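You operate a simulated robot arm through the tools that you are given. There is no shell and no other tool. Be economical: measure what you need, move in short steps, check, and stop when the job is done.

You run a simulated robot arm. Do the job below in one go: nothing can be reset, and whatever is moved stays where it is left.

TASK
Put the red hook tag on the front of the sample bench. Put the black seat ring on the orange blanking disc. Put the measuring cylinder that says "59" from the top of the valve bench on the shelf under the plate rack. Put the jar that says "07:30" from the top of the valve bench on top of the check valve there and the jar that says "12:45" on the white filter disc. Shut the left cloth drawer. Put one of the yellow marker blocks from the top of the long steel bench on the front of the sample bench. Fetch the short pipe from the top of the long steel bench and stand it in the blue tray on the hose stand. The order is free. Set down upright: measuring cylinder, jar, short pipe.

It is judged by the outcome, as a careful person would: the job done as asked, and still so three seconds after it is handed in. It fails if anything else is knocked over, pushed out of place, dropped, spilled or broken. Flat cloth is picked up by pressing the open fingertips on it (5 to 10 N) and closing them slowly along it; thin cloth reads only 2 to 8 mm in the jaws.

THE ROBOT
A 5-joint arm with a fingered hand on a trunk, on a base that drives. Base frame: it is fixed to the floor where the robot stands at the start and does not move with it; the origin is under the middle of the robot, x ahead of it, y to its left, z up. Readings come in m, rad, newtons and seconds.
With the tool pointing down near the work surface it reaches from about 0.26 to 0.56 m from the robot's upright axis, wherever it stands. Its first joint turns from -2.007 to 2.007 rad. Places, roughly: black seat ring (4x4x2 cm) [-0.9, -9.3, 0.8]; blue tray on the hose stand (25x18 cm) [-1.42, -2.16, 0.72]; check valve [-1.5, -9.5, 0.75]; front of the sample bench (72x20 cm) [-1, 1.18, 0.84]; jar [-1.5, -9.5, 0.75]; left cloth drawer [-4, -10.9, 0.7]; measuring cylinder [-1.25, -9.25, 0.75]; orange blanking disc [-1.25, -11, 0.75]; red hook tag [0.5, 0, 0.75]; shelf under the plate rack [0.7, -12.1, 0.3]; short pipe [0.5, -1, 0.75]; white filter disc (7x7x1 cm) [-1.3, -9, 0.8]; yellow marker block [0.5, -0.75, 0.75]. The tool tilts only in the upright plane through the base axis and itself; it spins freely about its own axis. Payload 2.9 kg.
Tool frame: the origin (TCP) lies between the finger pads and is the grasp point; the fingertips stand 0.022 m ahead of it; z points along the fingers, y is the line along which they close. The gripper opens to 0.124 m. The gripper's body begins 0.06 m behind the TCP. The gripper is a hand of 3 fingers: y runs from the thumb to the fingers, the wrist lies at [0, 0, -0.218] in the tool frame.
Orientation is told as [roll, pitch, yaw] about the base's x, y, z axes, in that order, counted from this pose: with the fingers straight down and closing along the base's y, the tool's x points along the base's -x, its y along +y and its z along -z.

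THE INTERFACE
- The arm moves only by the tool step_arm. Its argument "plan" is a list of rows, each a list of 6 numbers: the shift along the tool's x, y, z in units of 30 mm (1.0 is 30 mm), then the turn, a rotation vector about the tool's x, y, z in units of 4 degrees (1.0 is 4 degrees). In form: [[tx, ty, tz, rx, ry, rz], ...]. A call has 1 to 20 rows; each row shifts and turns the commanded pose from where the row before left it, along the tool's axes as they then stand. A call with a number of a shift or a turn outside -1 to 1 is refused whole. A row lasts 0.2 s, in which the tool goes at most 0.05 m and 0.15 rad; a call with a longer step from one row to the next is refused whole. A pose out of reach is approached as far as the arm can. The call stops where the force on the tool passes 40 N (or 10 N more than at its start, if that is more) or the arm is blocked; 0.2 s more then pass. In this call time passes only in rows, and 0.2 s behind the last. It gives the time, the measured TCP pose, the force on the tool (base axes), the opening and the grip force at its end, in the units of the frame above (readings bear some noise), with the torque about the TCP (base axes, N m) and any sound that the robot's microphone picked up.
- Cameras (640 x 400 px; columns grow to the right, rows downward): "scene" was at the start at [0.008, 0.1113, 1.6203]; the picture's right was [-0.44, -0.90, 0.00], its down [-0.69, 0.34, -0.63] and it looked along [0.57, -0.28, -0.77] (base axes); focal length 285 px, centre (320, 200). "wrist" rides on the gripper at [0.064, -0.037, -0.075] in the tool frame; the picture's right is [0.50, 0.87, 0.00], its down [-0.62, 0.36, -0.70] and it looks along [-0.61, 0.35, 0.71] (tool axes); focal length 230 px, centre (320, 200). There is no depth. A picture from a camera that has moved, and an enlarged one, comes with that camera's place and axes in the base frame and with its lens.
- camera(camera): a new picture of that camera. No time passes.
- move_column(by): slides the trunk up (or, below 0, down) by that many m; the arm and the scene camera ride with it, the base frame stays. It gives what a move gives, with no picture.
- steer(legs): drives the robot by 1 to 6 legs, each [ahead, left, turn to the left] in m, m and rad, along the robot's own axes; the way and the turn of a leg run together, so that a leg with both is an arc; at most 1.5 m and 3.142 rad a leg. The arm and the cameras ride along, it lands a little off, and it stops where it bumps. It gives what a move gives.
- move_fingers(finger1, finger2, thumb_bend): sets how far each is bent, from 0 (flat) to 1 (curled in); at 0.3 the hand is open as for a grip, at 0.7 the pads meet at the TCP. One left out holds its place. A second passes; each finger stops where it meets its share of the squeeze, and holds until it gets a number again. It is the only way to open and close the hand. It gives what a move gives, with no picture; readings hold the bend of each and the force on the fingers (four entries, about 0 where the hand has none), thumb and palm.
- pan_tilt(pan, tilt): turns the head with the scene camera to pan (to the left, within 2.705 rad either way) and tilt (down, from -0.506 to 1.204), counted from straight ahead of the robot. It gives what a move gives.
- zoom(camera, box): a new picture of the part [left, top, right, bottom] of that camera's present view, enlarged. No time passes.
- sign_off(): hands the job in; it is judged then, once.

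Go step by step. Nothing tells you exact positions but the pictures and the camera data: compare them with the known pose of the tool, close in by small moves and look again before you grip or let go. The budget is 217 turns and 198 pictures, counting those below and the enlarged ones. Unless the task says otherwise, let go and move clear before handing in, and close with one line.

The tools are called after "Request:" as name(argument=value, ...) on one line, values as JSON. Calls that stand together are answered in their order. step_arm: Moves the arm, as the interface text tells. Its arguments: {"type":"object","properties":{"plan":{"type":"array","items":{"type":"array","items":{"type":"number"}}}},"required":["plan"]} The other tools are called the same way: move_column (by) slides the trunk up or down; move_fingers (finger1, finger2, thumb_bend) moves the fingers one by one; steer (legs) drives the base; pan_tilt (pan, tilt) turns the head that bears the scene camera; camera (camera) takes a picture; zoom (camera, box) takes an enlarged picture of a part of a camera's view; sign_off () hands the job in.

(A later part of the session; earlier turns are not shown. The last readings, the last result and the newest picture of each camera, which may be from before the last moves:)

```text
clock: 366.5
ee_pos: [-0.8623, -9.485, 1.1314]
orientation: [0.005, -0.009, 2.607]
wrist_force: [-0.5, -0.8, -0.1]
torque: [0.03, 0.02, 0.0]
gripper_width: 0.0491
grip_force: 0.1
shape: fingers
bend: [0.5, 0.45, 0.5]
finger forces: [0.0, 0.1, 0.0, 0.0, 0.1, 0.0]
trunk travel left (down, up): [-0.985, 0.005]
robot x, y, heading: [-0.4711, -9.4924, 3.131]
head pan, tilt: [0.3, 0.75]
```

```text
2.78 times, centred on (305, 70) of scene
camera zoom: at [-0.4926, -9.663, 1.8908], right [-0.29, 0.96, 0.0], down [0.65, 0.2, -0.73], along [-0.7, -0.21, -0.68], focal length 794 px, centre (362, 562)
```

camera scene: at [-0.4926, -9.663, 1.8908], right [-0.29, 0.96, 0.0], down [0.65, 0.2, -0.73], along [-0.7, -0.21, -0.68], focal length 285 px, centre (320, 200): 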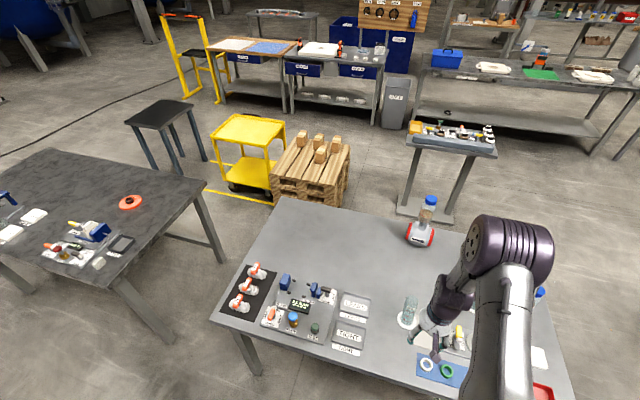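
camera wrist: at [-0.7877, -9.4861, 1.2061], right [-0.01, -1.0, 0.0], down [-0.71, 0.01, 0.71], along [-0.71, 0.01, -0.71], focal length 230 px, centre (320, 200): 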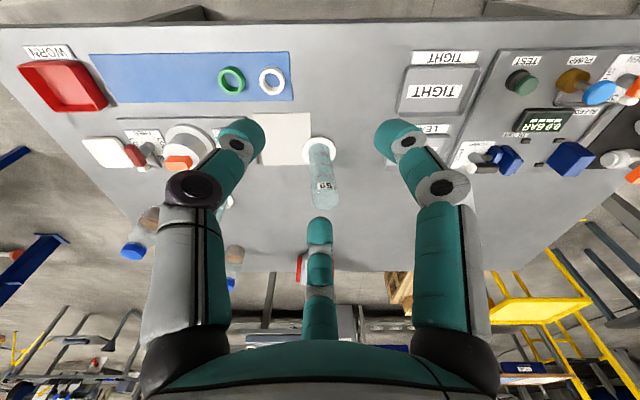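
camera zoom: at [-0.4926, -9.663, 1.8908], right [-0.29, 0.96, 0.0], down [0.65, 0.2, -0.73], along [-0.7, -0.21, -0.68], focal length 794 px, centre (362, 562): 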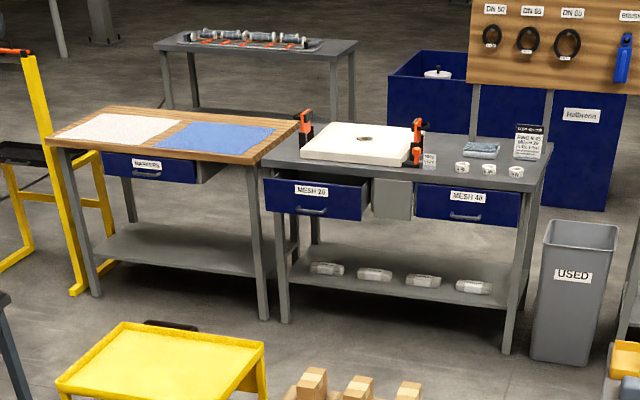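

Cylinder reads "59". Its axis ≈(-1.062,-9.486), top ≈0.93. Approach it.

Request:
steer(legs=[[0.1, 0, 0]])

Request:
move_fingers(finger1=0.3, finger2=0.3, thumb_bend=0.3)

Request:
step_arm(plan=[[-0.87, 0.49, 0, 0, 0, 0], [-0.87, 0.49, 0, 0, 0, 0], [-0.87, 0.49, 0, 0, 0, 0]])

Request:
move_column(by=-0.12)

Request:
camera(camera="wrist")

```text
clock: 367.7
ee_pos: [-0.9615, -9.484, 1.1322]
orientation: [0.006, -0.008, 2.605]
wrist_force: [-0.7, -0.2, 0.4]
torque: [0.0, -0.03, 0.01]
gripper_width: 0.0493
grip_force: 0.0
shape: fingers
bend: [0.5, 0.45, 0.5]
finger forces: [0.1, 0.0, 0.0, 0.1, 0.0, 0.0]
trunk travel left (down, up): [-0.985, 0.005]
robot x, y, heading: [-0.5709, -9.4952, 3.134]
head pan, tilt: [0.3, 0.75]
```

```text
clock: 368.7
ee_pos: [-0.9615, -9.4846, 1.1311]
orientation: [0.006, -0.009, 2.607]
wrist_force: [0.3, 0.4, -0.5]
torque: [-0.02, -0.03, -0.01]
gripper_width: 0.1035
grip_force: 0.1
shape: fingers
bend: [0.3, 0.3, 0.3]
finger forces: [0.0, 0.0, 0.1, 0.0, 0.0, 0.1]
trunk travel left (down, up): [-0.985, 0.005]
robot x, y, heading: [-0.5721, -9.4946, 3.132]
head pan, tilt: [0.3, 0.75]
```

```text
clock: 369.5
ee_pos: [-1.0531, -9.4817, 1.1332]
orientation: [0.005, -0.009, 2.607]
wrist_force: [-0.2, 0.4, -0.5]
torque: [-0.01, -0.03, -0.01]
gripper_width: 0.1033
grip_force: 0.0
shape: fingers
bend: [0.3, 0.3, 0.3]
finger forces: [0.1, 0.0, 0.1, 0.0, 0.0, 0.1]
trunk travel left (down, up): [-0.985, 0.005]
robot x, y, heading: [-0.5693, -9.4893, 3.133]
head pan, tilt: [0.3, 0.75]
```

```text
clock: 371.0
ee_pos: [-1.0518, -9.4816, 1.0126]
orientation: [0.004, -0.009, 2.605]
wrist_force: [0.5, -1.7, -0.4]
torque: [0.04, 0.03, 0.01]
gripper_width: 0.1035
grip_force: 0.1
shape: fingers
bend: [0.3, 0.3, 0.3]
finger forces: [0.0, 0.0, 0.0, 0.0, 0.0, 0.0]
trunk travel left (down, up): [-0.865, 0.125]
robot x, y, heading: [-0.5691, -9.4939, 3.132]
head pan, tilt: [0.3, 0.75]
```

```text
50 pictures are left
camera wrist: at [-0.9764, -9.4829, 1.0881], right [-0.01, -1.0, 0.0], down [-0.71, 0.01, 0.71], along [-0.71, 0.01, -0.71], focal length 230 px, centre (320, 200)
```

wrist: 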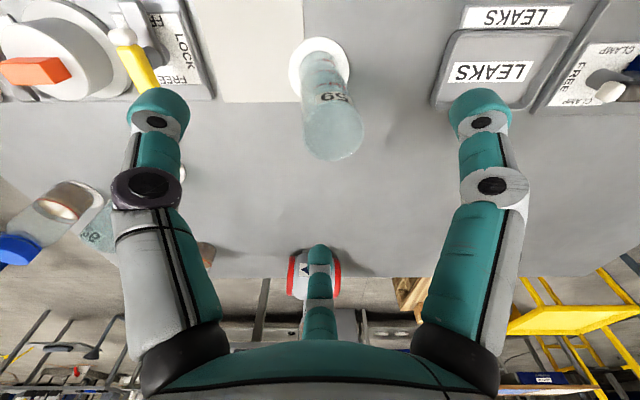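

Small shift and descend around the tube.

Request:
step_arm(plan=[[-0.17, 0.39, 0, 0, 0, 0], [0, 0, 0.8, 0, 0, 0], [0, 0, 0.8, 0, 0, 0], [0, 0, 0.8, 0, 0, 0], [0, 0, 0.8, 0, 0, 0], [0, 0, 0.8, 0, 0, 0], [0, 0, 0.2, 0, 0, 0]])

Request:
camera(camera="wrist")

```text
clock: 372.6
ee_pos: [-1.064, -9.4886, 0.8881]
orientation: [0.006, -0.008, 2.606]
wrist_force: [-0.3, 0.0, -0.2]
torque: [0.01, 0.0, -0.03]
gripper_width: 0.1031
grip_force: 0.0
shape: fingers
bend: [0.3, 0.3, 0.3]
finger forces: [0.1, 0.0, 0.0, 0.0, 0.1, 0.0]
trunk travel left (down, up): [-0.865, 0.125]
robot x, y, heading: [-0.5655, -9.4925, 3.132]
head pan, tilt: [0.3, 0.75]
```

```text
49 pictures are left
camera wrist: at [-0.988, -9.4904, 0.9621], right [-0.01, -1.0, 0.0], down [-0.71, 0.01, 0.71], along [-0.71, 0.01, -0.71], focal length 230 px, centre (320, 200)
```

wrist: 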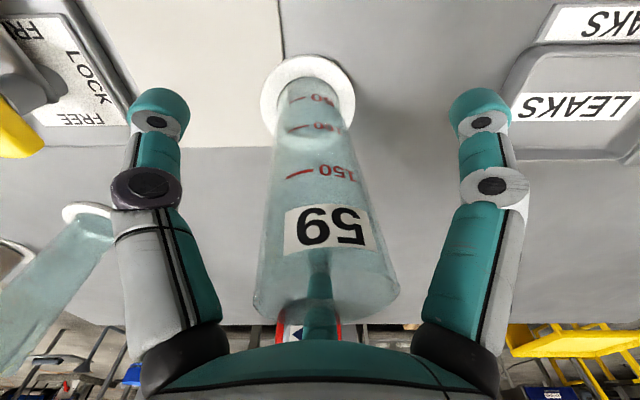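

Centred. Close the grip and lift.

Request:
move_fingers(finger1=0.7, finger2=0.7, thumb_bend=0.7)

Request:
step_arm(plan=[[0, 0, -0.4, 0, 0, 0], [0, 0, -0.8, 0, 0, 0], [0, 0, -1, 0, 0, 0], [0, 0, -1, 0, 0, 0], [0, 0, -1, 0, 0, 0], [0, 0, -1, 0, 0, 0]])

Request:
camera(camera="wrist")

```text
clock: 373.6
ee_pos: [-1.0635, -9.4884, 0.8862]
orientation: [0.007, -0.006, 2.607]
wrist_force: [0.1, -0.1, -0.4]
torque: [-0.03, 0.03, -0.02]
gripper_width: 0.0289
grip_force: 15.2
shape: fingers
bend: [0.58, 0.56, 0.59]
finger forces: [8.6, 9.2, 0.0, 0.1, 12.7, 0.0]
trunk travel left (down, up): [-0.865, 0.125]
robot x, y, heading: [-0.5743, -9.494, 3.134]
head pan, tilt: [0.3, 0.75]
```

```text
clock: 375.0
ee_pos: [-1.063, -9.4901, 1.0439]
orientation: [0.006, -0.008, 2.607]
wrist_force: [0.4, -0.2, -1.4]
torque: [0.02, -0.01, -0.04]
gripper_width: 0.0293
grip_force: 15.5
shape: fingers
bend: [0.58, 0.56, 0.59]
finger forces: [8.6, 9.1, 0.0, 0.0, 12.7, 0.0]
trunk travel left (down, up): [-0.865, 0.125]
robot x, y, heading: [-0.5694, -9.4931, 3.129]
head pan, tilt: [0.3, 0.75]
```

```text
48 pictures are left
camera wrist: at [-0.9863, -9.4911, 1.1187], right [-0.01, -1.0, 0.0], down [-0.71, 0.01, 0.71], along [-0.71, 0.01, -0.71], focal length 230 px, centre (320, 200)
```

wrist: 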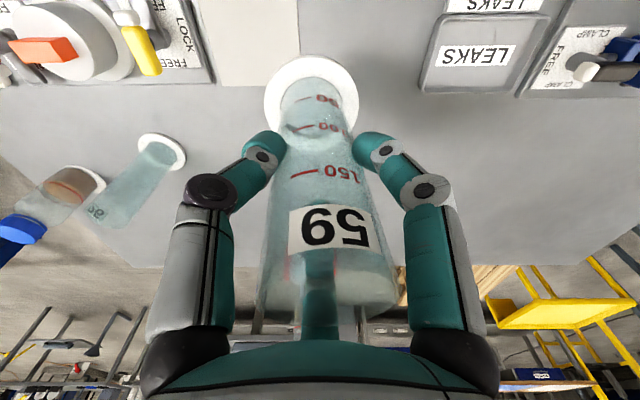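

Held upright. Retract and drive toward the plate rack.

Request:
step_arm(plan=[[0.86, -0.5, 0, 0, 0, 0], [0.86, -0.5, 0, 0, 0, 0], [0.86, -0.5, 0, 0, 0, 0], [0.86, -0.5, 0, 0, 0, 0], [0.86, -0.5, 0, 0, 0, 0]])

Request:
steer(legs=[[-0.25, 0, 0], [0, 0, 1.571], [1.3, 0, 0], [1.2, 0, 0], [0, 0, 1.571]])

Request:
pan_tilt(pan=0.35, tilt=0.75)

Request:
camera(camera="scene")

```text
clock: 376.2
ee_pos: [-0.9116, -9.491, 1.0413]
orientation: [0.006, -0.009, 2.606]
wrist_force: [0.2, 0.8, -0.7]
torque: [-0.02, 0.03, 0.03]
gripper_width: 0.029
grip_force: 15.4
shape: fingers
bend: [0.58, 0.56, 0.59]
finger forces: [8.6, 9.1, 0.1, 0.0, 12.6, 0.1]
trunk travel left (down, up): [-0.865, 0.125]
robot x, y, heading: [-0.5696, -9.492, 3.133]
head pan, tilt: [0.3, 0.75]
```

```text
clock: 397.4
ee_pos: [-0.0222, -11.9987, 1.0423]
orientation: [0.005, -0.009, -0.546]
wrist_force: [0.2, -0.5, 0.4]
torque: [-0.01, 0.02, -0.01]
gripper_width: 0.0291
grip_force: 15.1
shape: fingers
bend: [0.58, 0.56, 0.59]
finger forces: [8.4, 9.2, 0.0, 0.0, 12.4, 0.0]
trunk travel left (down, up): [-0.865, 0.125]
robot x, y, heading: [-0.3624, -11.9919, -0.027]
head pan, tilt: [0.3, 0.75]
```

```text
clock: 398.1
ee_pos: [-0.022, -11.9978, 1.0419]
orientation: [0.006, -0.008, -0.545]
wrist_force: [0.9, -0.2, -0.9]
torque: [0.0, 0.01, 0.01]
gripper_width: 0.0288
grip_force: 15.1
shape: fingers
bend: [0.58, 0.56, 0.59]
finger forces: [8.4, 9.0, 0.0, 0.0, 12.4, 0.0]
trunk travel left (down, up): [-0.865, 0.125]
robot x, y, heading: [-0.3674, -11.9927, -0.023]
head pan, tilt: [0.351, 0.75]
```

```text
47 pictures are left
camera scene: at [-0.3434, -11.8189, 1.7708], right [0.32, -0.95, 0.0], down [-0.65, -0.22, -0.73], along [0.69, 0.24, -0.68], focal length 285 px, centre (320, 200)
```

scene: 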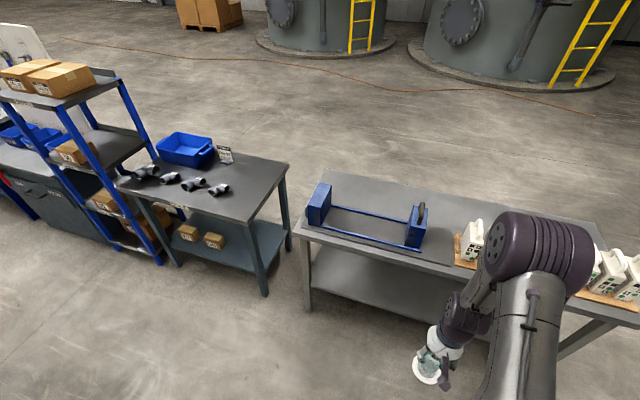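

The rack table's front edge is x≈0.42, y −11.5…−12.75, with a shelf below. I lower the trunk to view the shelf.

Request:
move_column(by=-0.55)

Request:
pan_tilt(pan=0.3, tilt=0.7)

Request:
camera(camera="scene")

Request:
camera(camera="wrist")

```text
refused: -0.55 is not a number from -0.4 to 0.4
```

```text
clock: 398.7
ee_pos: [-0.023, -11.9977, 1.0408]
orientation: [0.005, -0.008, -0.546]
wrist_force: [0.4, 0.7, -0.8]
torque: [0.0, -0.01, 0.05]
gripper_width: 0.0291
grip_force: 15.0
shape: fingers
bend: [0.58, 0.56, 0.59]
finger forces: [8.4, 9.1, 0.0, 0.0, 12.3, 0.0]
trunk travel left (down, up): [-0.865, 0.125]
robot x, y, heading: [-0.3632, -11.9913, -0.023]
head pan, tilt: [0.3, 0.7]
```

```text
46 pictures are left
camera scene: at [-0.3402, -11.8224, 1.7751], right [0.28, -0.96, 0.0], down [-0.62, -0.18, -0.76], along [0.73, 0.21, -0.64], focal length 285 px, centre (320, 200)
```

scene: 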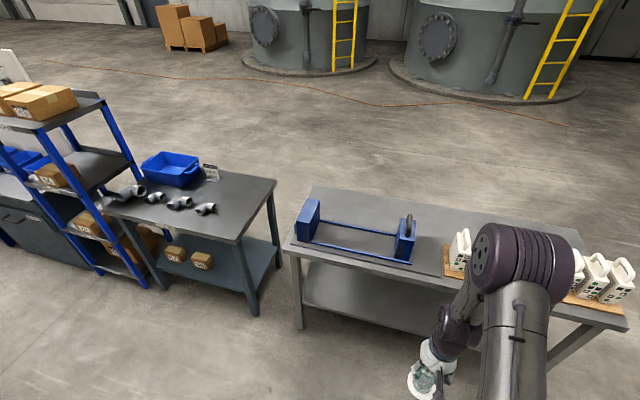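

```text
45 pictures are left
camera wrist: at [-0.0963, -11.9965, 1.1167], right [0.02, 1.0, 0.0], down [0.71, -0.02, 0.71], along [0.71, -0.02, -0.71], focal length 230 px, centre (320, 200)
```

wrist: 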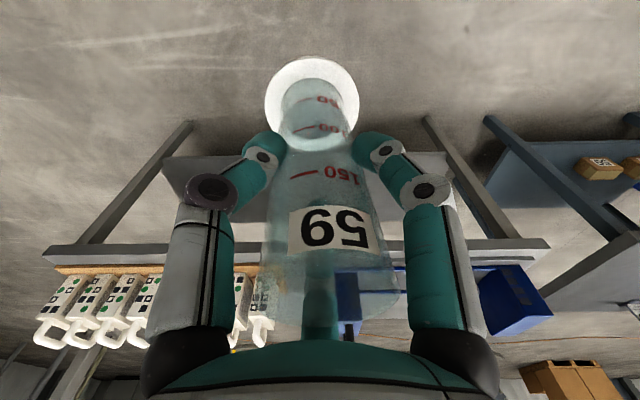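

I lower the trunk fully so the arm will reach under nearly straight, and extend the arm outside the table first.

Request:
move_column(by=-0.4)

Request:
move_column(by=-0.2)

Request:
step_arm(plan=[[-0.855, 0.519, 0, 0, 0, 0], [-0.855, 0.519, 0, 0, 0, 0], [-0.855, 0.519, 0, 0, 0, 0], [-0.855, 0.519, 0, 0, 0, 0], [-0.855, 0.519, 0, 0, 0, 0], [-0.855, 0.519, 0, 0, 0, 0], [-0.85, 0.51, 0, 0, 0, 0]])

Request:
pan_tilt(pan=0.35, tilt=0.55)

Request:
camera(camera="scene")

Request:
camera(camera="wrist")

```text
clock: 402.5
ee_pos: [-0.0225, -11.9983, 0.6423]
orientation: [0.006, -0.008, -0.546]
wrist_force: [-0.3, 0.8, -0.8]
torque: [-0.02, 0.05, 0.05]
gripper_width: 0.0288
grip_force: 14.6
shape: fingers
bend: [0.58, 0.56, 0.59]
finger forces: [8.4, 9.2, 0.0, 0.0, 12.4, 0.0]
trunk travel left (down, up): [-0.465, 0.525]
robot x, y, heading: [-0.3642, -11.9942, -0.017]
head pan, tilt: [0.3, 0.7]
```

```text
clock: 404.7
ee_pos: [-0.0226, -11.9976, 0.4414]
orientation: [0.006, -0.008, -0.547]
wrist_force: [-0.4, -0.2, -0.1]
torque: [-0.02, -0.01, 0.02]
gripper_width: 0.0287
grip_force: 15.3
shape: fingers
bend: [0.58, 0.56, 0.59]
finger forces: [8.5, 9.1, 0.0, 0.1, 12.5, 0.0]
trunk travel left (down, up): [-0.265, 0.725]
robot x, y, heading: [-0.3622, -11.9927, -0.013]
head pan, tilt: [0.3, 0.7]
```

```text
clock: 406.3
ee_pos: [0.1873, -11.9966, 0.4443]
orientation: [0.003, -0.007, -0.546]
wrist_force: [0.6, 1.5, -0.2]
torque: [0.03, 0.02, -0.02]
gripper_width: 0.0289
grip_force: 14.3
shape: fingers
bend: [0.58, 0.56, 0.59]
finger forces: [8.4, 9.0, 0.1, 0.1, 12.4, 0.0]
trunk travel left (down, up): [-0.265, 0.725]
robot x, y, heading: [-0.3645, -11.9903, -0.021]
head pan, tilt: [0.3, 0.7]
```

```text
clock: 407.0
ee_pos: [0.1864, -11.9979, 0.4447]
orientation: [0.004, -0.01, -0.547]
wrist_force: [-0.2, -0.4, 0.3]
torque: [0.01, 0.0, 0.02]
gripper_width: 0.0287
grip_force: 14.8
shape: fingers
bend: [0.58, 0.56, 0.59]
finger forces: [8.5, 9.0, 0.0, 0.1, 12.4, 0.0]
trunk travel left (down, up): [-0.265, 0.725]
robot x, y, heading: [-0.3652, -11.9911, -0.019]
head pan, tilt: [0.351, 0.55]
```

```text
44 pictures are left
camera scene: at [-0.3368, -11.8168, 1.1882], right [0.32, -0.95, 0.0], down [-0.49, -0.17, -0.85], along [0.81, 0.28, -0.52], focal length 285 px, centre (320, 200)
```

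scene: 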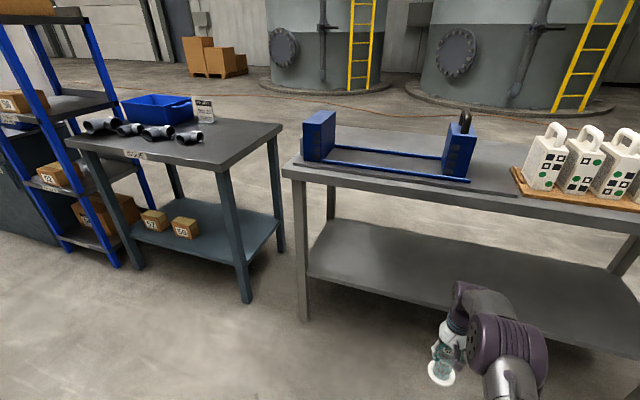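

```text
43 pictures are left
camera wrist: at [0.1133, -11.9958, 0.5193], right [0.02, 1.0, 0.0], down [0.71, -0.02, 0.71], along [0.71, -0.02, -0.71], focal length 230 px, centre (320, 200)
```

wrist: 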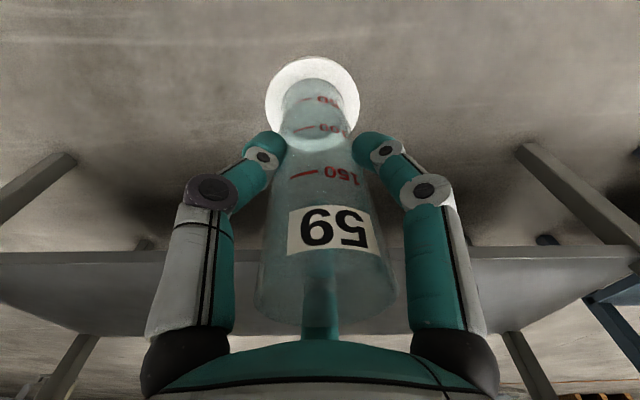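

Shelf top ≈0.30–0.31, table underside ≈0.745. I flatten the arm a bit more and drive in partway.

Request:
step_arm(plan=[[-0.57, 0.346, 0, 0, 0, 0]])

Request:
move_column(by=-0.012)

Request:
steer(legs=[[0.2, 0, 0.02]])

Request:
pan_tilt(pan=0.25, tilt=0.75)

Request:
camera(camera="scene")

Request:
camera(camera="wrist")

```text
clock: 407.4
ee_pos: [0.2077, -11.9973, 0.4443]
orientation: [0.007, -0.009, -0.546]
wrist_force: [-0.5, -0.6, -0.5]
torque: [0.01, 0.0, 0.01]
gripper_width: 0.0285
grip_force: 14.7
shape: fingers
bend: [0.58, 0.56, 0.59]
finger forces: [8.4, 9.0, 0.1, 0.0, 12.4, 0.0]
trunk travel left (down, up): [-0.265, 0.725]
robot x, y, heading: [-0.3662, -11.9891, -0.016]
head pan, tilt: [0.351, 0.55]
```

```text
clock: 408.0
ee_pos: [0.2069, -11.9971, 0.4307]
orientation: [0.006, -0.009, -0.545]
wrist_force: [0.6, 0.3, -0.8]
torque: [-0.02, -0.02, 0.02]
gripper_width: 0.0284
grip_force: 14.6
shape: fingers
bend: [0.58, 0.56, 0.59]
finger forces: [8.3, 9.0, 0.0, 0.1, 12.4, 0.0]
trunk travel left (down, up): [-0.253, 0.737]
robot x, y, heading: [-0.3657, -11.9896, -0.021]
head pan, tilt: [0.351, 0.55]
```

```text
clock: 409.6
ee_pos: [0.407, -11.9876, 0.4314]
orientation: [0.005, -0.008, -0.527]
wrist_force: [-0.5, 0.1, -0.3]
torque: [0.02, -0.02, 0.0]
gripper_width: 0.0288
grip_force: 14.4
shape: fingers
bend: [0.58, 0.56, 0.59]
finger forces: [8.4, 9.1, 0.0, 0.1, 12.5, 0.0]
trunk travel left (down, up): [-0.253, 0.737]
robot x, y, heading: [-0.164, -11.9941, -0.0]
head pan, tilt: [0.351, 0.55]
```

```text
clock: 410.3
ee_pos: [0.4063, -11.9888, 0.4324]
orientation: [0.005, -0.01, -0.526]
wrist_force: [-0.2, -0.6, -0.8]
torque: [-0.03, -0.04, -0.01]
gripper_width: 0.0286
grip_force: 14.7
shape: fingers
bend: [0.58, 0.56, 0.59]
finger forces: [8.4, 9.0, 0.0, 0.0, 12.4, 0.0]
trunk travel left (down, up): [-0.253, 0.737]
robot x, y, heading: [-0.1663, -11.992, 0.001]
head pan, tilt: [0.25, 0.75]
```

```text
42 pictures are left
camera scene: at [-0.145, -11.8286, 1.1589], right [0.25, -0.97, 0.0], down [-0.66, -0.17, -0.73], along [0.71, 0.18, -0.68], focal length 285 px, centre (320, 200)
```

scene: 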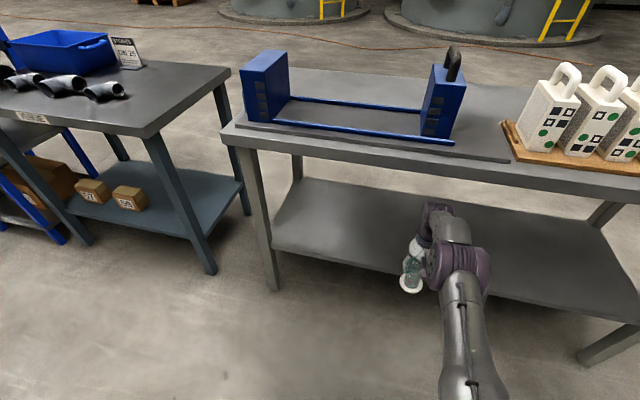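

```text
41 pictures are left
camera wrist: at [0.3327, -11.9881, 0.5069], right [0.0, 1.0, 0.0], down [0.71, 0.0, 0.71], along [0.71, 0.0, -0.71], focal length 230 px, centre (320, 200)
```

wrist: 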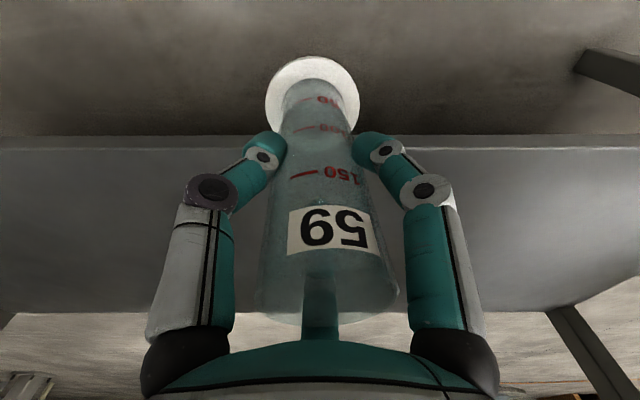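

Clearance looks about 4 cm at the wrist. Drive in another 6 cm and check.

Request:
steer(legs=[[0.06, 0, 0]])

Request:
zoom(camera="scene", box=[340, 140, 560, 320])

```text
clock: 411.3
ee_pos: [0.4668, -11.9876, 0.4316]
orientation: [0.007, -0.008, -0.525]
wrist_force: [-0.5, -0.7, 0.0]
torque: [-0.02, 0.02, -0.01]
gripper_width: 0.0289
grip_force: 15.2
shape: fingers
bend: [0.58, 0.56, 0.59]
finger forces: [8.5, 9.0, 0.0, 0.0, 12.5, 0.0]
trunk travel left (down, up): [-0.253, 0.737]
robot x, y, heading: [-0.106, -11.995, -0.0]
head pan, tilt: [0.25, 0.75]
```

```text
2.22 times, centred on (450, 230) of scene
camera zoom: at [-0.0841, -11.8286, 1.1588], right [0.25, -0.97, 0.0], down [-0.66, -0.17, -0.73], along [0.71, 0.18, -0.68], focal length 634 px, centre (31, 133)
```

zoom: 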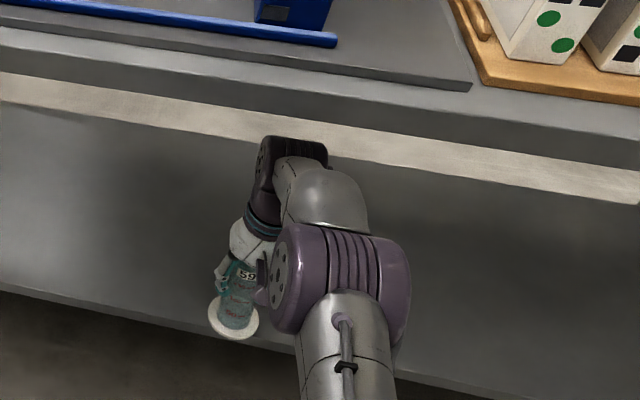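

Clearance is fine. Drive 5.5 cm more.

Request:
steer(legs=[[0.055, 0, 0]])

Request:
zoom(camera="scene", box=[340, 140, 560, 320])

Request:
camera(camera="wrist")

```text
clock: 412.2
ee_pos: [0.5213, -11.9875, 0.4322]
orientation: [0.006, -0.01, -0.526]
wrist_force: [0.7, -0.1, -0.6]
torque: [0.02, -0.01, -0.04]
gripper_width: 0.0288
grip_force: 14.7
shape: fingers
bend: [0.58, 0.56, 0.59]
finger forces: [8.6, 9.2, 0.0, 0.1, 12.4, 0.0]
trunk travel left (down, up): [-0.253, 0.737]
robot x, y, heading: [-0.0506, -11.9949, -0.002]
head pan, tilt: [0.25, 0.75]
```

```text
2.22 times, centred on (450, 230) of scene
camera zoom: at [-0.0293, -11.8286, 1.1588], right [0.25, -0.97, 0.0], down [-0.66, -0.17, -0.73], along [0.71, 0.18, -0.68], focal length 634 px, centre (31, 133)
```

zoom: 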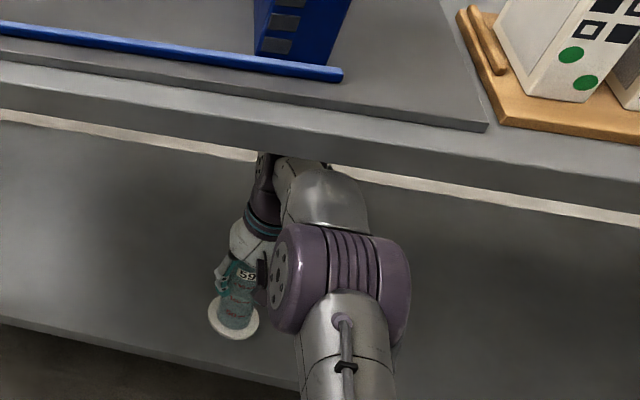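

```text
38 pictures are left
camera wrist: at [0.4484, -11.9879, 0.5067], right [0.0, 1.0, 0.0], down [0.71, 0.0, 0.71], along [0.71, 0.0, -0.71], focal length 230 px, centre (320, 200)
```

wrist: 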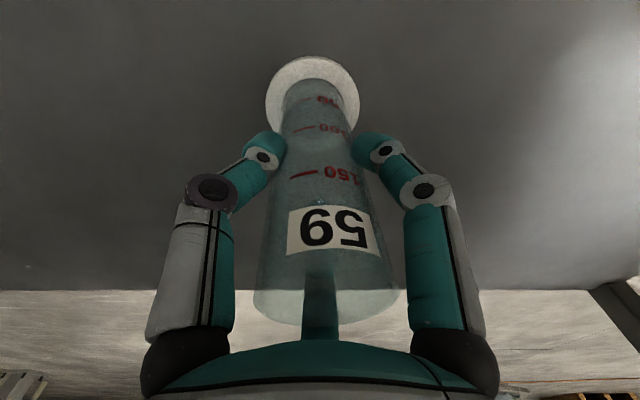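

Fully over the shelf. Lower to contact gently.

Request:
move_column(by=-0.01)

Request:
step_arm(plan=[[0, 0, 0.1, 0, 0, 0], [0, 0, 0.1, 0, 0, 0]])

```text
clock: 412.8
ee_pos: [0.523, -11.9875, 0.4262]
orientation: [0.009, -0.016, -0.529]
wrist_force: [2.1, -2.3, 28.2]
torque: [-0.14, -0.01, -0.01]
gripper_width: 0.028
grip_force: 19.8
shape: fingers
bend: [0.58, 0.56, 0.6]
finger forces: [11.0, 11.4, 0.0, 0.1, 17.2, 0.0]
trunk travel left (down, up): [-0.243, 0.747]
robot x, y, heading: [-0.0532, -11.9934, -0.001]
head pan, tilt: [0.25, 0.75]
```

```text
clock: 413.4
ee_pos: [0.5224, -11.9887, 0.4183]
orientation: [0.007, -0.012, -0.525]
wrist_force: [1.2, -1.7, 28.6]
torque: [-0.13, -0.04, 0.06]
gripper_width: 0.0276
grip_force: 20.5
shape: fingers
bend: [0.59, 0.55, 0.61]
finger forces: [10.4, 12.9, 0.0, 0.1, 16.7, 0.0]
trunk travel left (down, up): [-0.243, 0.747]
robot x, y, heading: [-0.0475, -11.9924, -0.001]
head pan, tilt: [0.25, 0.75]
```

It's standing on the shelf. Release in stages.

Request:
move_fingers(finger1=0.53, finger2=0.51, thumb_bend=0.55)

Request:
move_fingers(finger1=0.25, finger2=0.25, thumb_bend=0.25)

Request:
camera(camera="wrist")

Request:
zoom(camera="scene", box=[390, 180, 490, 270])

```text
clock: 414.4
ee_pos: [0.5228, -11.9879, 0.4151]
orientation: [0.005, -0.009, -0.526]
wrist_force: [-0.4, 0.4, 0.3]
torque: [0.03, -0.02, -0.03]
gripper_width: 0.0381
grip_force: 0.0
shape: fingers
bend: [0.53, 0.51, 0.55]
finger forces: [0.0, 0.1, 0.0, 0.0, 0.0, 0.0]
trunk travel left (down, up): [-0.243, 0.747]
robot x, y, heading: [-0.0501, -11.9955, -0.0]
head pan, tilt: [0.25, 0.75]
```

```text
clock: 415.4
ee_pos: [0.5221, -11.9879, 0.4164]
orientation: [0.005, -0.009, -0.526]
wrist_force: [-0.2, -0.1, -0.4]
torque: [-0.02, 0.0, -0.02]
gripper_width: 0.1122
grip_force: 0.1
shape: fingers
bend: [0.25, 0.25, 0.25]
finger forces: [0.1, 0.1, 0.1, 0.0, 0.0, 0.0]
trunk travel left (down, up): [-0.243, 0.747]
robot x, y, heading: [-0.05, -11.9946, 0.003]
head pan, tilt: [0.25, 0.75]
```

```text
37 pictures are left
camera wrist: at [0.4486, -11.988, 0.4907], right [0.0, 1.0, 0.0], down [0.71, 0.0, 0.71], along [0.71, 0.0, -0.71], focal length 230 px, centre (320, 200)
```

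wrist: 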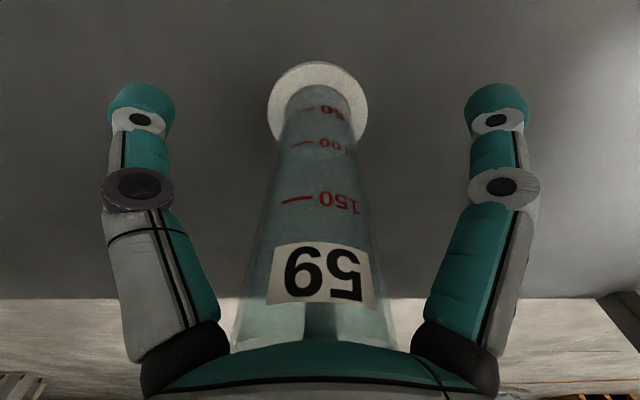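

```text
4.44 times, centred on (440, 225) of scene
camera zoom: at [-0.0294, -11.8286, 1.1488], right [0.25, -0.97, 0.0], down [-0.66, -0.17, -0.73], along [0.71, 0.18, -0.68], focal length 1268 px, centre (-213, 89)
```

zoom: 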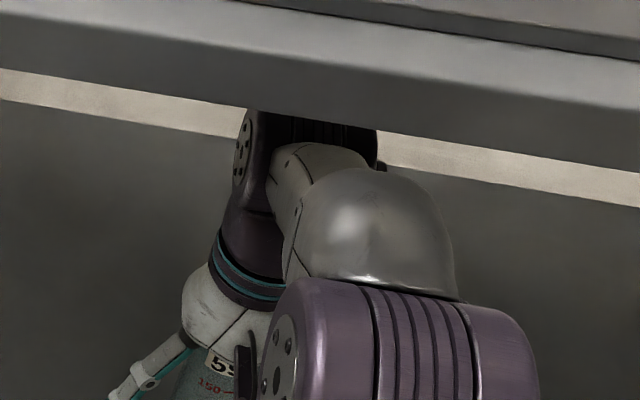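

The cylinder stands. One finger is behind it, so I spin the open hand 60° to turn the gap outward before backing out.

Request:
step_arm(plan=[[0, 0, 0, 0, 0, 1], [0, 0, 0, 0, 0, 1], [0, 0, 0, 0, 0, 1], [0, 0, 0, 0, 0, 1], [0, 0, 0, 0, 0, 1], [0, 0, 0, 0, 0, 1], [0, 0, 0, 0, 0, 1], [0, 0, 0, 0, 0, 1], [0, 0, 0, 0, 0, 1], [0, 0, 0, 0, 0, 1], [0, 0, 0, 0, 0, 1], [0, 0, 0, 0, 0, 1], [0, 0, 0, 0, 0, 1], [0, 0, 0, 0, 0, 1], [0, 0, 0, 0, 0, 1]])

Request:
camera(camera="wrist")

```text
clock: 418.6
ee_pos: [0.5216, -11.9879, 0.4161]
orientation: [0.01, 0.0, -1.575]
wrist_force: [0.3, 0.1, 0.0]
torque: [0.0, -0.01, -0.02]
gripper_width: 0.1122
grip_force: 0.4
shape: fingers
bend: [0.25, 0.25, 0.25]
finger forces: [0.0, 0.3, 0.0, 0.0, 0.1, 0.0]
trunk travel left (down, up): [-0.243, 0.747]
robot x, y, heading: [-0.0462, -11.9939, -0.001]
head pan, tilt: [0.25, 0.75]
```

```text
35 pictures are left
camera wrist: at [0.4856, -11.9239, 0.4912], right [0.87, 0.5, 0.01], down [0.35, -0.62, 0.7], along [0.36, -0.61, -0.71], focal length 230 px, centre (320, 200)
```

wrist: 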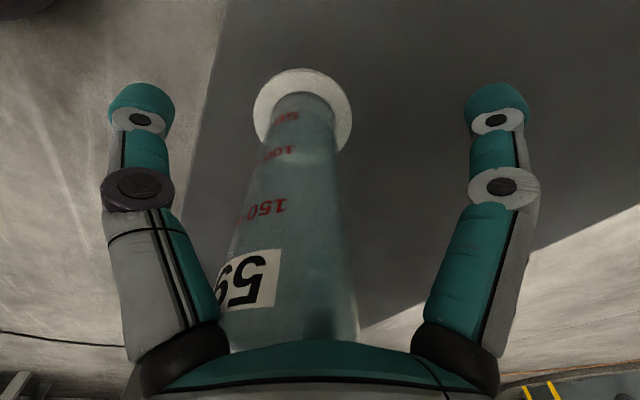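

Gap now faces outward (+x side free). Back out straight.

Request:
steer(legs=[[-0.1, 0, 0]])

Request:
camera(camera="wrist")

Request:
steer(legs=[[-0.4, 0, 0]])

Request:
pan_tilt(pan=0.2, tilt=0.5)

Request:
camera(camera="scene")

```text
clock: 419.8
ee_pos: [0.4217, -11.9877, 0.4154]
orientation: [0.009, 0.0, -1.573]
wrist_force: [-0.2, 0.9, 2.7]
torque: [0.01, -0.14, 0.03]
gripper_width: 0.112
grip_force: 1.4
shape: fingers
bend: [0.25, 0.25, 0.25]
finger forces: [0.1, 0.0, 0.0, 0.0, 0.0, 2.4]
trunk travel left (down, up): [-0.243, 0.747]
robot x, y, heading: [-0.1464, -11.9931, 0.001]
head pan, tilt: [0.25, 0.75]
```

```text
34 pictures are left
camera wrist: at [0.3852, -11.924, 0.4912], right [0.87, 0.5, 0.01], down [0.35, -0.62, 0.7], along [0.36, -0.61, -0.71], focal length 230 px, centre (320, 200)
```

wrist: 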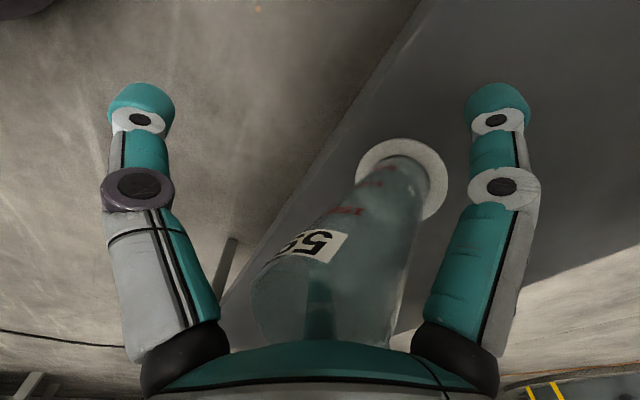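

```text
clock: 422.3
ee_pos: [0.0223, -11.9871, 0.4165]
orientation: [0.009, -0.002, -1.572]
wrist_force: [0.4, -0.6, 0.2]
torque: [-0.01, 0.03, -0.01]
gripper_width: 0.1119
grip_force: 0.0
shape: fingers
bend: [0.25, 0.25, 0.25]
finger forces: [0.0, 0.0, 0.1, 0.1, 0.0, 0.0]
trunk travel left (down, up): [-0.243, 0.747]
robot x, y, heading: [-0.5511, -11.9939, -0.001]
head pan, tilt: [0.25, 0.75]
```

```text
clock: 423.1
ee_pos: [0.0214, -11.9868, 0.416]
orientation: [0.009, -0.001, -1.572]
wrist_force: [0.6, -0.4, -0.1]
torque: [0.01, -0.02, 0.01]
gripper_width: 0.112
grip_force: 0.2
shape: fingers
bend: [0.25, 0.25, 0.25]
finger forces: [0.0, 0.0, 0.0, 0.0, 0.0, 0.1]
trunk travel left (down, up): [-0.243, 0.747]
robot x, y, heading: [-0.5498, -11.995, 0.006]
head pan, tilt: [0.201, 0.499]
```

```text
33 pictures are left
camera scene: at [-0.5215, -11.8313, 1.1707], right [0.2, -0.98, 0.0], down [-0.47, -0.1, -0.88], along [0.86, 0.18, -0.48], focal length 285 px, centre (320, 200)
```

scene: 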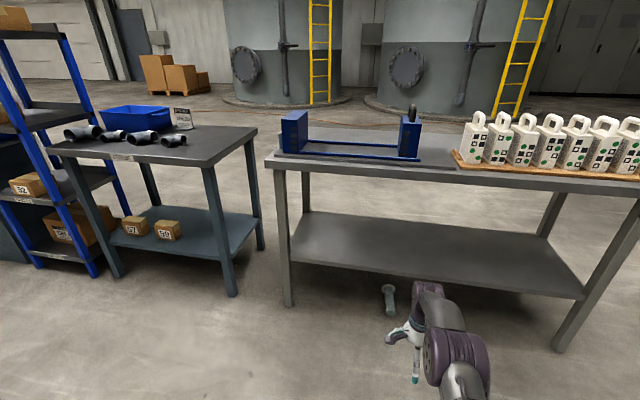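

The cylinder seems to have been dragged; zooming in.

Request:
zoom(camera="scene", box=[340, 260, 440, 340])

Request:
camera(camera="wrist")

```text
5.00 times, centred on (390, 300) of scene
camera zoom: at [-0.5215, -11.8313, 1.1707], right [0.2, -0.98, 0.0], down [-0.47, -0.1, -0.88], along [0.86, 0.18, -0.48], focal length 1426 px, centre (-30, -300)
```

zoom: 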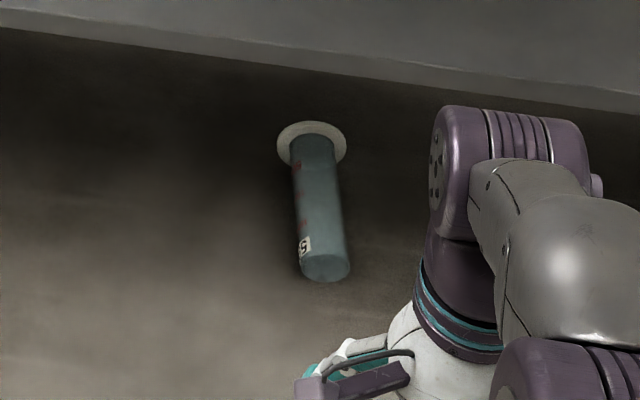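

```text
31 pictures are left
camera wrist: at [-0.0152, -11.9232, 0.4911], right [0.87, 0.5, 0.01], down [0.35, -0.62, 0.7], along [0.36, -0.61, -0.71], focal length 230 px, centre (320, 200)
```

wrist: 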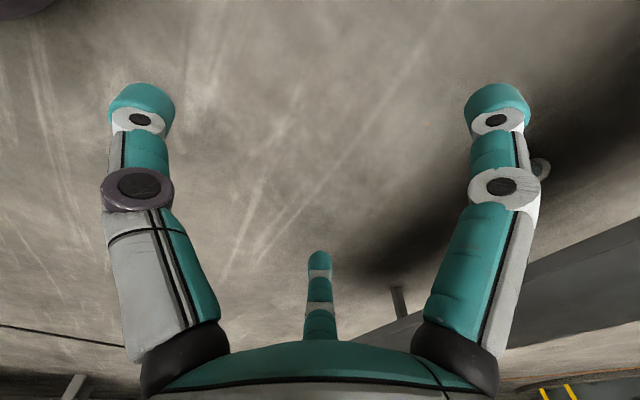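

The cylinder was dragged off by the palm and now lies intact on the floor at about (0.48…0.62, -11.97), mouth toward me. I'll recover it: spin the hand, tilt outward and grip it low from the mouth end.

Request:
step_arm(plan=[[0, 0, 0, 0, 0, -1], [0, 0, 0, 0, 0, -1], [0, 0, 0, 0, 0, -1], [0, 0, 0, 0, 0, -1], [0, 0, 0, 0, 0, -1], [0, 0, 0, 0, 0, -1], [0, 0, 0, 0, 0, -1], [0, 0, 0, 0, 0, -1], [0, 0, 0, 0, 0, -1], [0, 0, 0, 0, 0, -1], [0, 0, 0, 0, 0, -1], [0, 0, 0, 0, 0, -1], [0, 0, 0, 0, 0, -1], [0, 0, 0, 0, 0, -1], [0, 0, 0, 0, 0, -1], [0, 0, 0, 0, 0, -1], [0, 0, 0, 0, 0, -1], [0, 0, 0, 0, 0, -1], [0, 0, 0, 0, 0, -1], [0, 0, 0, 0, 0, -1]])

Request:
step_arm(plan=[[0, 0, 0, 0, 0, -1], [0, 0, 0, 0, 0, -1], [0, 0, 0, 0, 0, -1], [0, 0, 0, 0, 0, -1], [0, 0, 0, 0, 0, -1], [0, 0, 0, 0, 0, -1], [0, 0, 0, 0, 0, -1], [0, 0, 0, 0, 0, -1], [0, 0, 0, 0, 0, -1], [0, 0, 0, 0, 0, -1], [0, 0, 0, 0, 0, -1], [0, 0, 0, 0, 0, -1], [0, 0, 0, 0, 0, -1], [0, 0, 0, 0, 0, -1], [0, 0, 0, 0, 0, -1], [0, 0, 0, 0, 0, -1], [0, 0, 0, 0, 0, -1], [0, 0, 0, 0, 0, -1], [0, 0, 0, 0, 0, -1], [0, 0, 0, 0, 0, -1]])

Request:
step_arm(plan=[[0, 0, 0, 0, 0, -1], [0, 0, 0, 0, 0, -1], [0, 0, 0, 0, 0, -1], [0, 0, 0, 0, 0, -1], [0, 0, 0, 0, 0, -1]])

```text
clock: 427.2
ee_pos: [0.0221, -11.9867, 0.4145]
orientation: [0.001, -0.008, -0.174]
wrist_force: [-0.3, 1.2, -1.0]
torque: [0.0, 0.05, 0.02]
gripper_width: 0.1118
grip_force: 0.2
shape: fingers
bend: [0.25, 0.25, 0.25]
finger forces: [0.0, 0.0, 0.1, 0.0, 0.1, 0.0]
trunk travel left (down, up): [-0.243, 0.747]
robot x, y, heading: [-0.5478, -11.9964, 0.001]
head pan, tilt: [0.201, 0.499]
```

```text
clock: 431.4
ee_pos: [0.0218, -11.9874, 0.4157]
orientation: [-0.008, -0.002, 1.224]
wrist_force: [-0.2, 0.4, 1.1]
torque: [0.01, 0.01, -0.01]
gripper_width: 0.1119
grip_force: 0.0
shape: fingers
bend: [0.25, 0.25, 0.25]
finger forces: [0.0, 0.1, 0.0, 0.0, 0.0, 0.0]
trunk travel left (down, up): [-0.243, 0.747]
robot x, y, heading: [-0.5505, -11.9975, 0.004]
head pan, tilt: [0.201, 0.499]
```

```text
clock: 432.6
ee_pos: [0.0222, -11.9682, 0.4169]
orientation: [-0.008, -0.002, 1.49]
wrist_force: [0.7, 0.3, -0.1]
torque: [-0.04, -0.01, 0.02]
gripper_width: 0.1122
grip_force: 0.1
shape: fingers
bend: [0.25, 0.25, 0.25]
finger forces: [0.0, 0.1, 0.0, 0.0, 0.0, 0.0]
out of reach, approached as far as the arm can: row 4, 5
trunk travel left (down, up): [-0.243, 0.747]
robot x, y, heading: [-0.551, -11.9953, 0.001]
head pan, tilt: [0.201, 0.499]
```

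Now tilt outward 44°.

Request:
step_arm(plan=[[0, 0, 0, 1, -0.08, 0], [0, 0, 0, 1, -0.08, 0], [0, 0, 0, 1, -0.08, 0], [0, 0, 0, 1, -0.08, 0], [0, 0, 0, 1, -0.08, 0], [0, 0, 0, 1, -0.08, 0], [0, 0, 0, 1, -0.08, 0], [0, 0, 0, 1, -0.08, 0], [0, 0, 0, 1, -0.08, 0], [0, 0, 0, 1, -0.08, 0], [0, 0, 0, 1, -0.08, 0]])

Request:
camera(camera="wrist")

```text
clock: 435.1
ee_pos: [0.0206, -11.977, 0.4158]
orientation: [-0.774, -0.094, 1.514]
wrist_force: [0.5, -0.2, -0.5]
torque: [-0.01, 0.03, 0.02]
gripper_width: 0.1122
grip_force: 0.0
shape: fingers
bend: [0.25, 0.25, 0.25]
finger forces: [0.0, 0.0, 0.0, 0.0, 0.1, 0.1]
out of reach, approached as far as the arm can: row 8, 11
trunk travel left (down, up): [-0.243, 0.747]
robot x, y, heading: [-0.5446, -11.9959, 0.001]
head pan, tilt: [0.201, 0.499]
```

```text
30 pictures are left
camera wrist: at [-0.0082, -12.045, 0.4897], right [-0.64, -0.41, -0.65], down [-0.71, 0.63, 0.31], along [0.29, 0.66, -0.7], focal length 230 px, centre (320, 200)
```

wrist: 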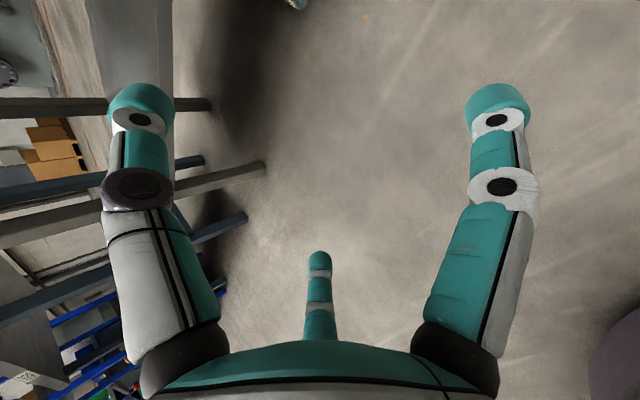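

Tilt reached. Lower the trunk and drive toward the cylinder.

Request:
move_column(by=-0.24)

Request:
steer(legs=[[0.36, 0, 0]])

Request:
camera(camera="wrist")

Request:
pan_tilt(pan=0.2, tilt=0.75)

Request:
camera(camera="scene")

```text
clock: 437.6
ee_pos: [0.0219, -11.9749, 0.1767]
orientation: [-0.775, -0.092, 1.515]
wrist_force: [-0.5, -0.3, 1.0]
torque: [-0.01, -0.03, 0.01]
gripper_width: 0.1122
grip_force: 0.1
shape: fingers
bend: [0.25, 0.25, 0.25]
finger forces: [0.0, 0.1, 0.0, 0.0, 0.0, 0.0]
trunk travel left (down, up): [-0.003, 0.987]
robot x, y, heading: [-0.5526, -11.9975, -0.001]
head pan, tilt: [0.201, 0.499]
```

```text
clock: 439.9
ee_pos: [0.383, -11.977, 0.1752]
orientation: [-0.773, -0.093, 1.513]
wrist_force: [-0.6, -0.2, 0.4]
torque: [0.01, -0.01, 0.02]
gripper_width: 0.1119
grip_force: 0.2
shape: fingers
bend: [0.25, 0.25, 0.25]
finger forces: [0.0, 0.0, 0.0, 0.0, 0.1, 0.0]
trunk travel left (down, up): [-0.003, 0.987]
robot x, y, heading: [-0.1863, -11.9921, 0.0]
head pan, tilt: [0.201, 0.499]
```

```text
29 pictures are left
camera wrist: at [0.3536, -12.0453, 0.2497], right [-0.64, -0.41, -0.65], down [-0.71, 0.63, 0.31], along [0.29, 0.66, -0.7], focal length 230 px, centre (320, 200)
```

wrist: 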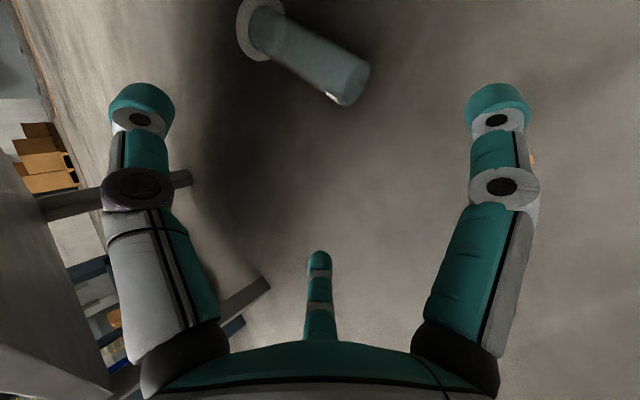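

```text
clock: 440.6
ee_pos: [0.3829, -11.9748, 0.1751]
orientation: [-0.777, -0.094, 1.513]
wrist_force: [0.5, -0.4, 0.1]
torque: [0.0, 0.0, 0.02]
gripper_width: 0.1123
grip_force: 0.1
shape: fingers
bend: [0.25, 0.25, 0.25]
finger forces: [0.0, 0.0, 0.0, 0.0, 0.0, 0.0]
trunk travel left (down, up): [-0.003, 0.987]
robot x, y, heading: [-0.1897, -11.997, -0.003]
head pan, tilt: [0.201, 0.75]
```

```text
28 pictures are left
camera scene: at [-0.1674, -11.8325, 0.9089], right [0.2, -0.98, 0.0], down [-0.67, -0.14, -0.73], along [0.72, 0.15, -0.68], focal length 285 px, centre (320, 200)
```

scene: 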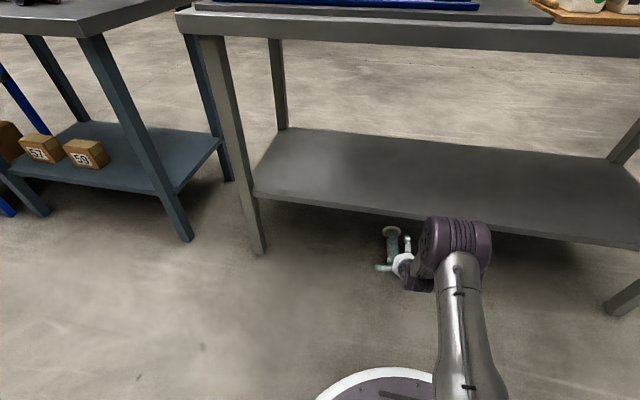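

Cylinder confirmed from (0.487,-11.979) to (0.648,-11.957). Go down 9 cm, then drive forward to straddle its mouth end.

Request:
step_arm(plan=[[0.09, 0.7, 0.714, 0, 0, 0], [0.09, 0.7, 0.714, 0, 0, 0], [0.09, 0.7, 0.714, 0, 0, 0]])

Request:
camera(camera="wrist")

```text
clock: 441.4
ee_pos: [0.3834, -11.9764, 0.0867]
orientation: [-0.775, -0.093, 1.512]
wrist_force: [-0.4, -0.4, -1.2]
torque: [0.01, 0.0, -0.01]
gripper_width: 0.1125
grip_force: 0.0
shape: fingers
bend: [0.25, 0.25, 0.25]
finger forces: [0.0, 0.0, 0.0, 0.1, 0.0, 0.0]
trunk travel left (down, up): [-0.003, 0.987]
robot x, y, heading: [-0.1888, -11.994, 0.003]
head pan, tilt: [0.201, 0.75]
```

```text
27 pictures are left
camera wrist: at [0.3543, -12.0449, 0.1597], right [-0.64, -0.41, -0.65], down [-0.71, 0.63, 0.31], along [0.29, 0.66, -0.7], focal length 230 px, centre (320, 200)
```

wrist: 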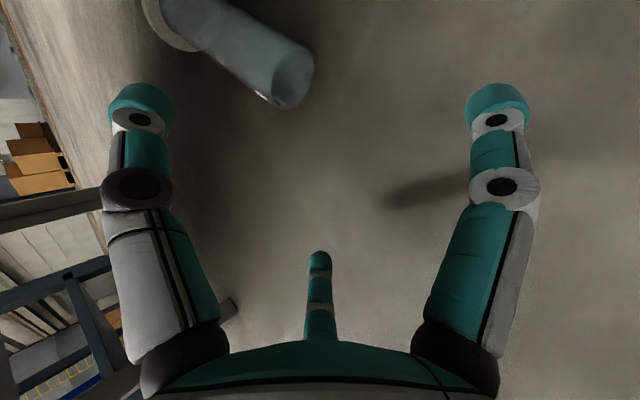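

Request:
steer(legs=[[0.14, 0, 0]])

Request:
camera(camera="wrist")

```text
clock: 442.8
ee_pos: [0.5234, -11.9748, 0.0864]
orientation: [-0.776, -0.091, 1.516]
wrist_force: [0.0, 0.5, 0.7]
torque: [0.02, 0.01, -0.03]
gripper_width: 0.1122
grip_force: 0.0
shape: fingers
bend: [0.25, 0.25, 0.25]
finger forces: [0.0, 0.0, 0.0, 0.0, 0.0, 0.0]
trunk travel left (down, up): [-0.003, 0.987]
robot x, y, heading: [-0.0516, -11.9917, 0.0]
head pan, tilt: [0.201, 0.75]
```

```text
26 pictures are left
camera wrist: at [0.4943, -12.0443, 0.1598], right [-0.64, -0.41, -0.65], down [-0.71, 0.63, 0.31], along [0.29, 0.66, -0.7], focal length 230 px, centre (320, 200)
```

wrist: 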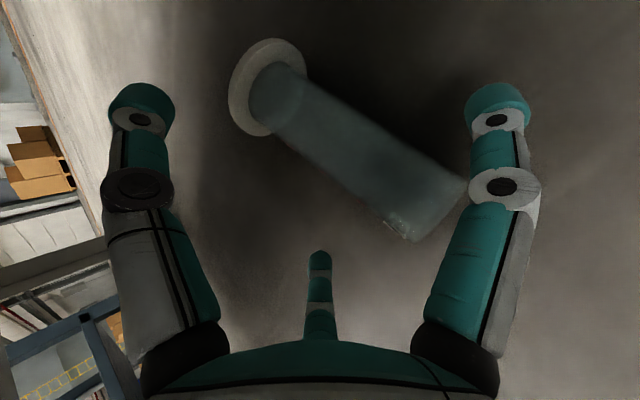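

Descend onto the tube in small steps.

Request:
step_arm(plan=[[0.03, 0.233, 0.238, 0, 0, 0], [0.03, 0.233, 0.238, 0, 0, 0], [0.03, 0.233, 0.238, 0, 0, 0], [0.015, 0.117, 0.119, 0, 0, 0], [0.015, 0.117, 0.119, 0, 0, 0]])

Request:
camera(camera="wrist")

```text
clock: 444.0
ee_pos: [0.5259, -11.9731, 0.0488]
orientation: [-0.781, -0.093, 1.516]
wrist_force: [-8.9, 6.9, 21.9]
torque: [-1.02, 0.95, -0.71]
gripper_width: 0.1131
grip_force: 11.8
shape: fingers
bend: [0.23, 0.25, 0.25]
finger forces: [22.5, 0.0, 0.0, 0.0, 0.0, 0.0]
trunk travel left (down, up): [-0.003, 0.987]
robot x, y, heading: [-0.0489, -11.9919, -0.002]
head pan, tilt: [0.201, 0.75]
```

```text
25 pictures are left
camera wrist: at [0.4953, -12.0434, 0.1221], right [-0.64, -0.41, -0.65], down [-0.71, 0.63, 0.3], along [0.29, 0.66, -0.69], focal length 230 px, centre (320, 200)
```

wrist: 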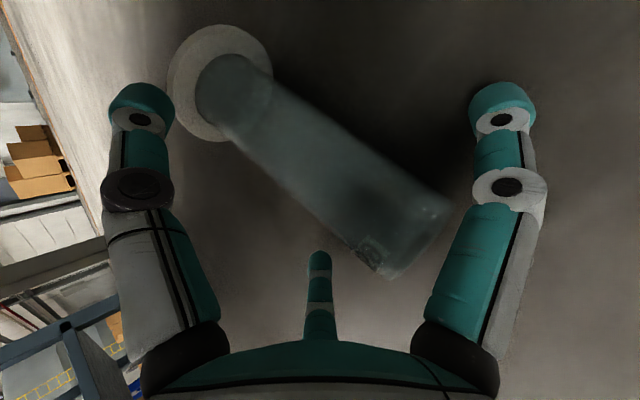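

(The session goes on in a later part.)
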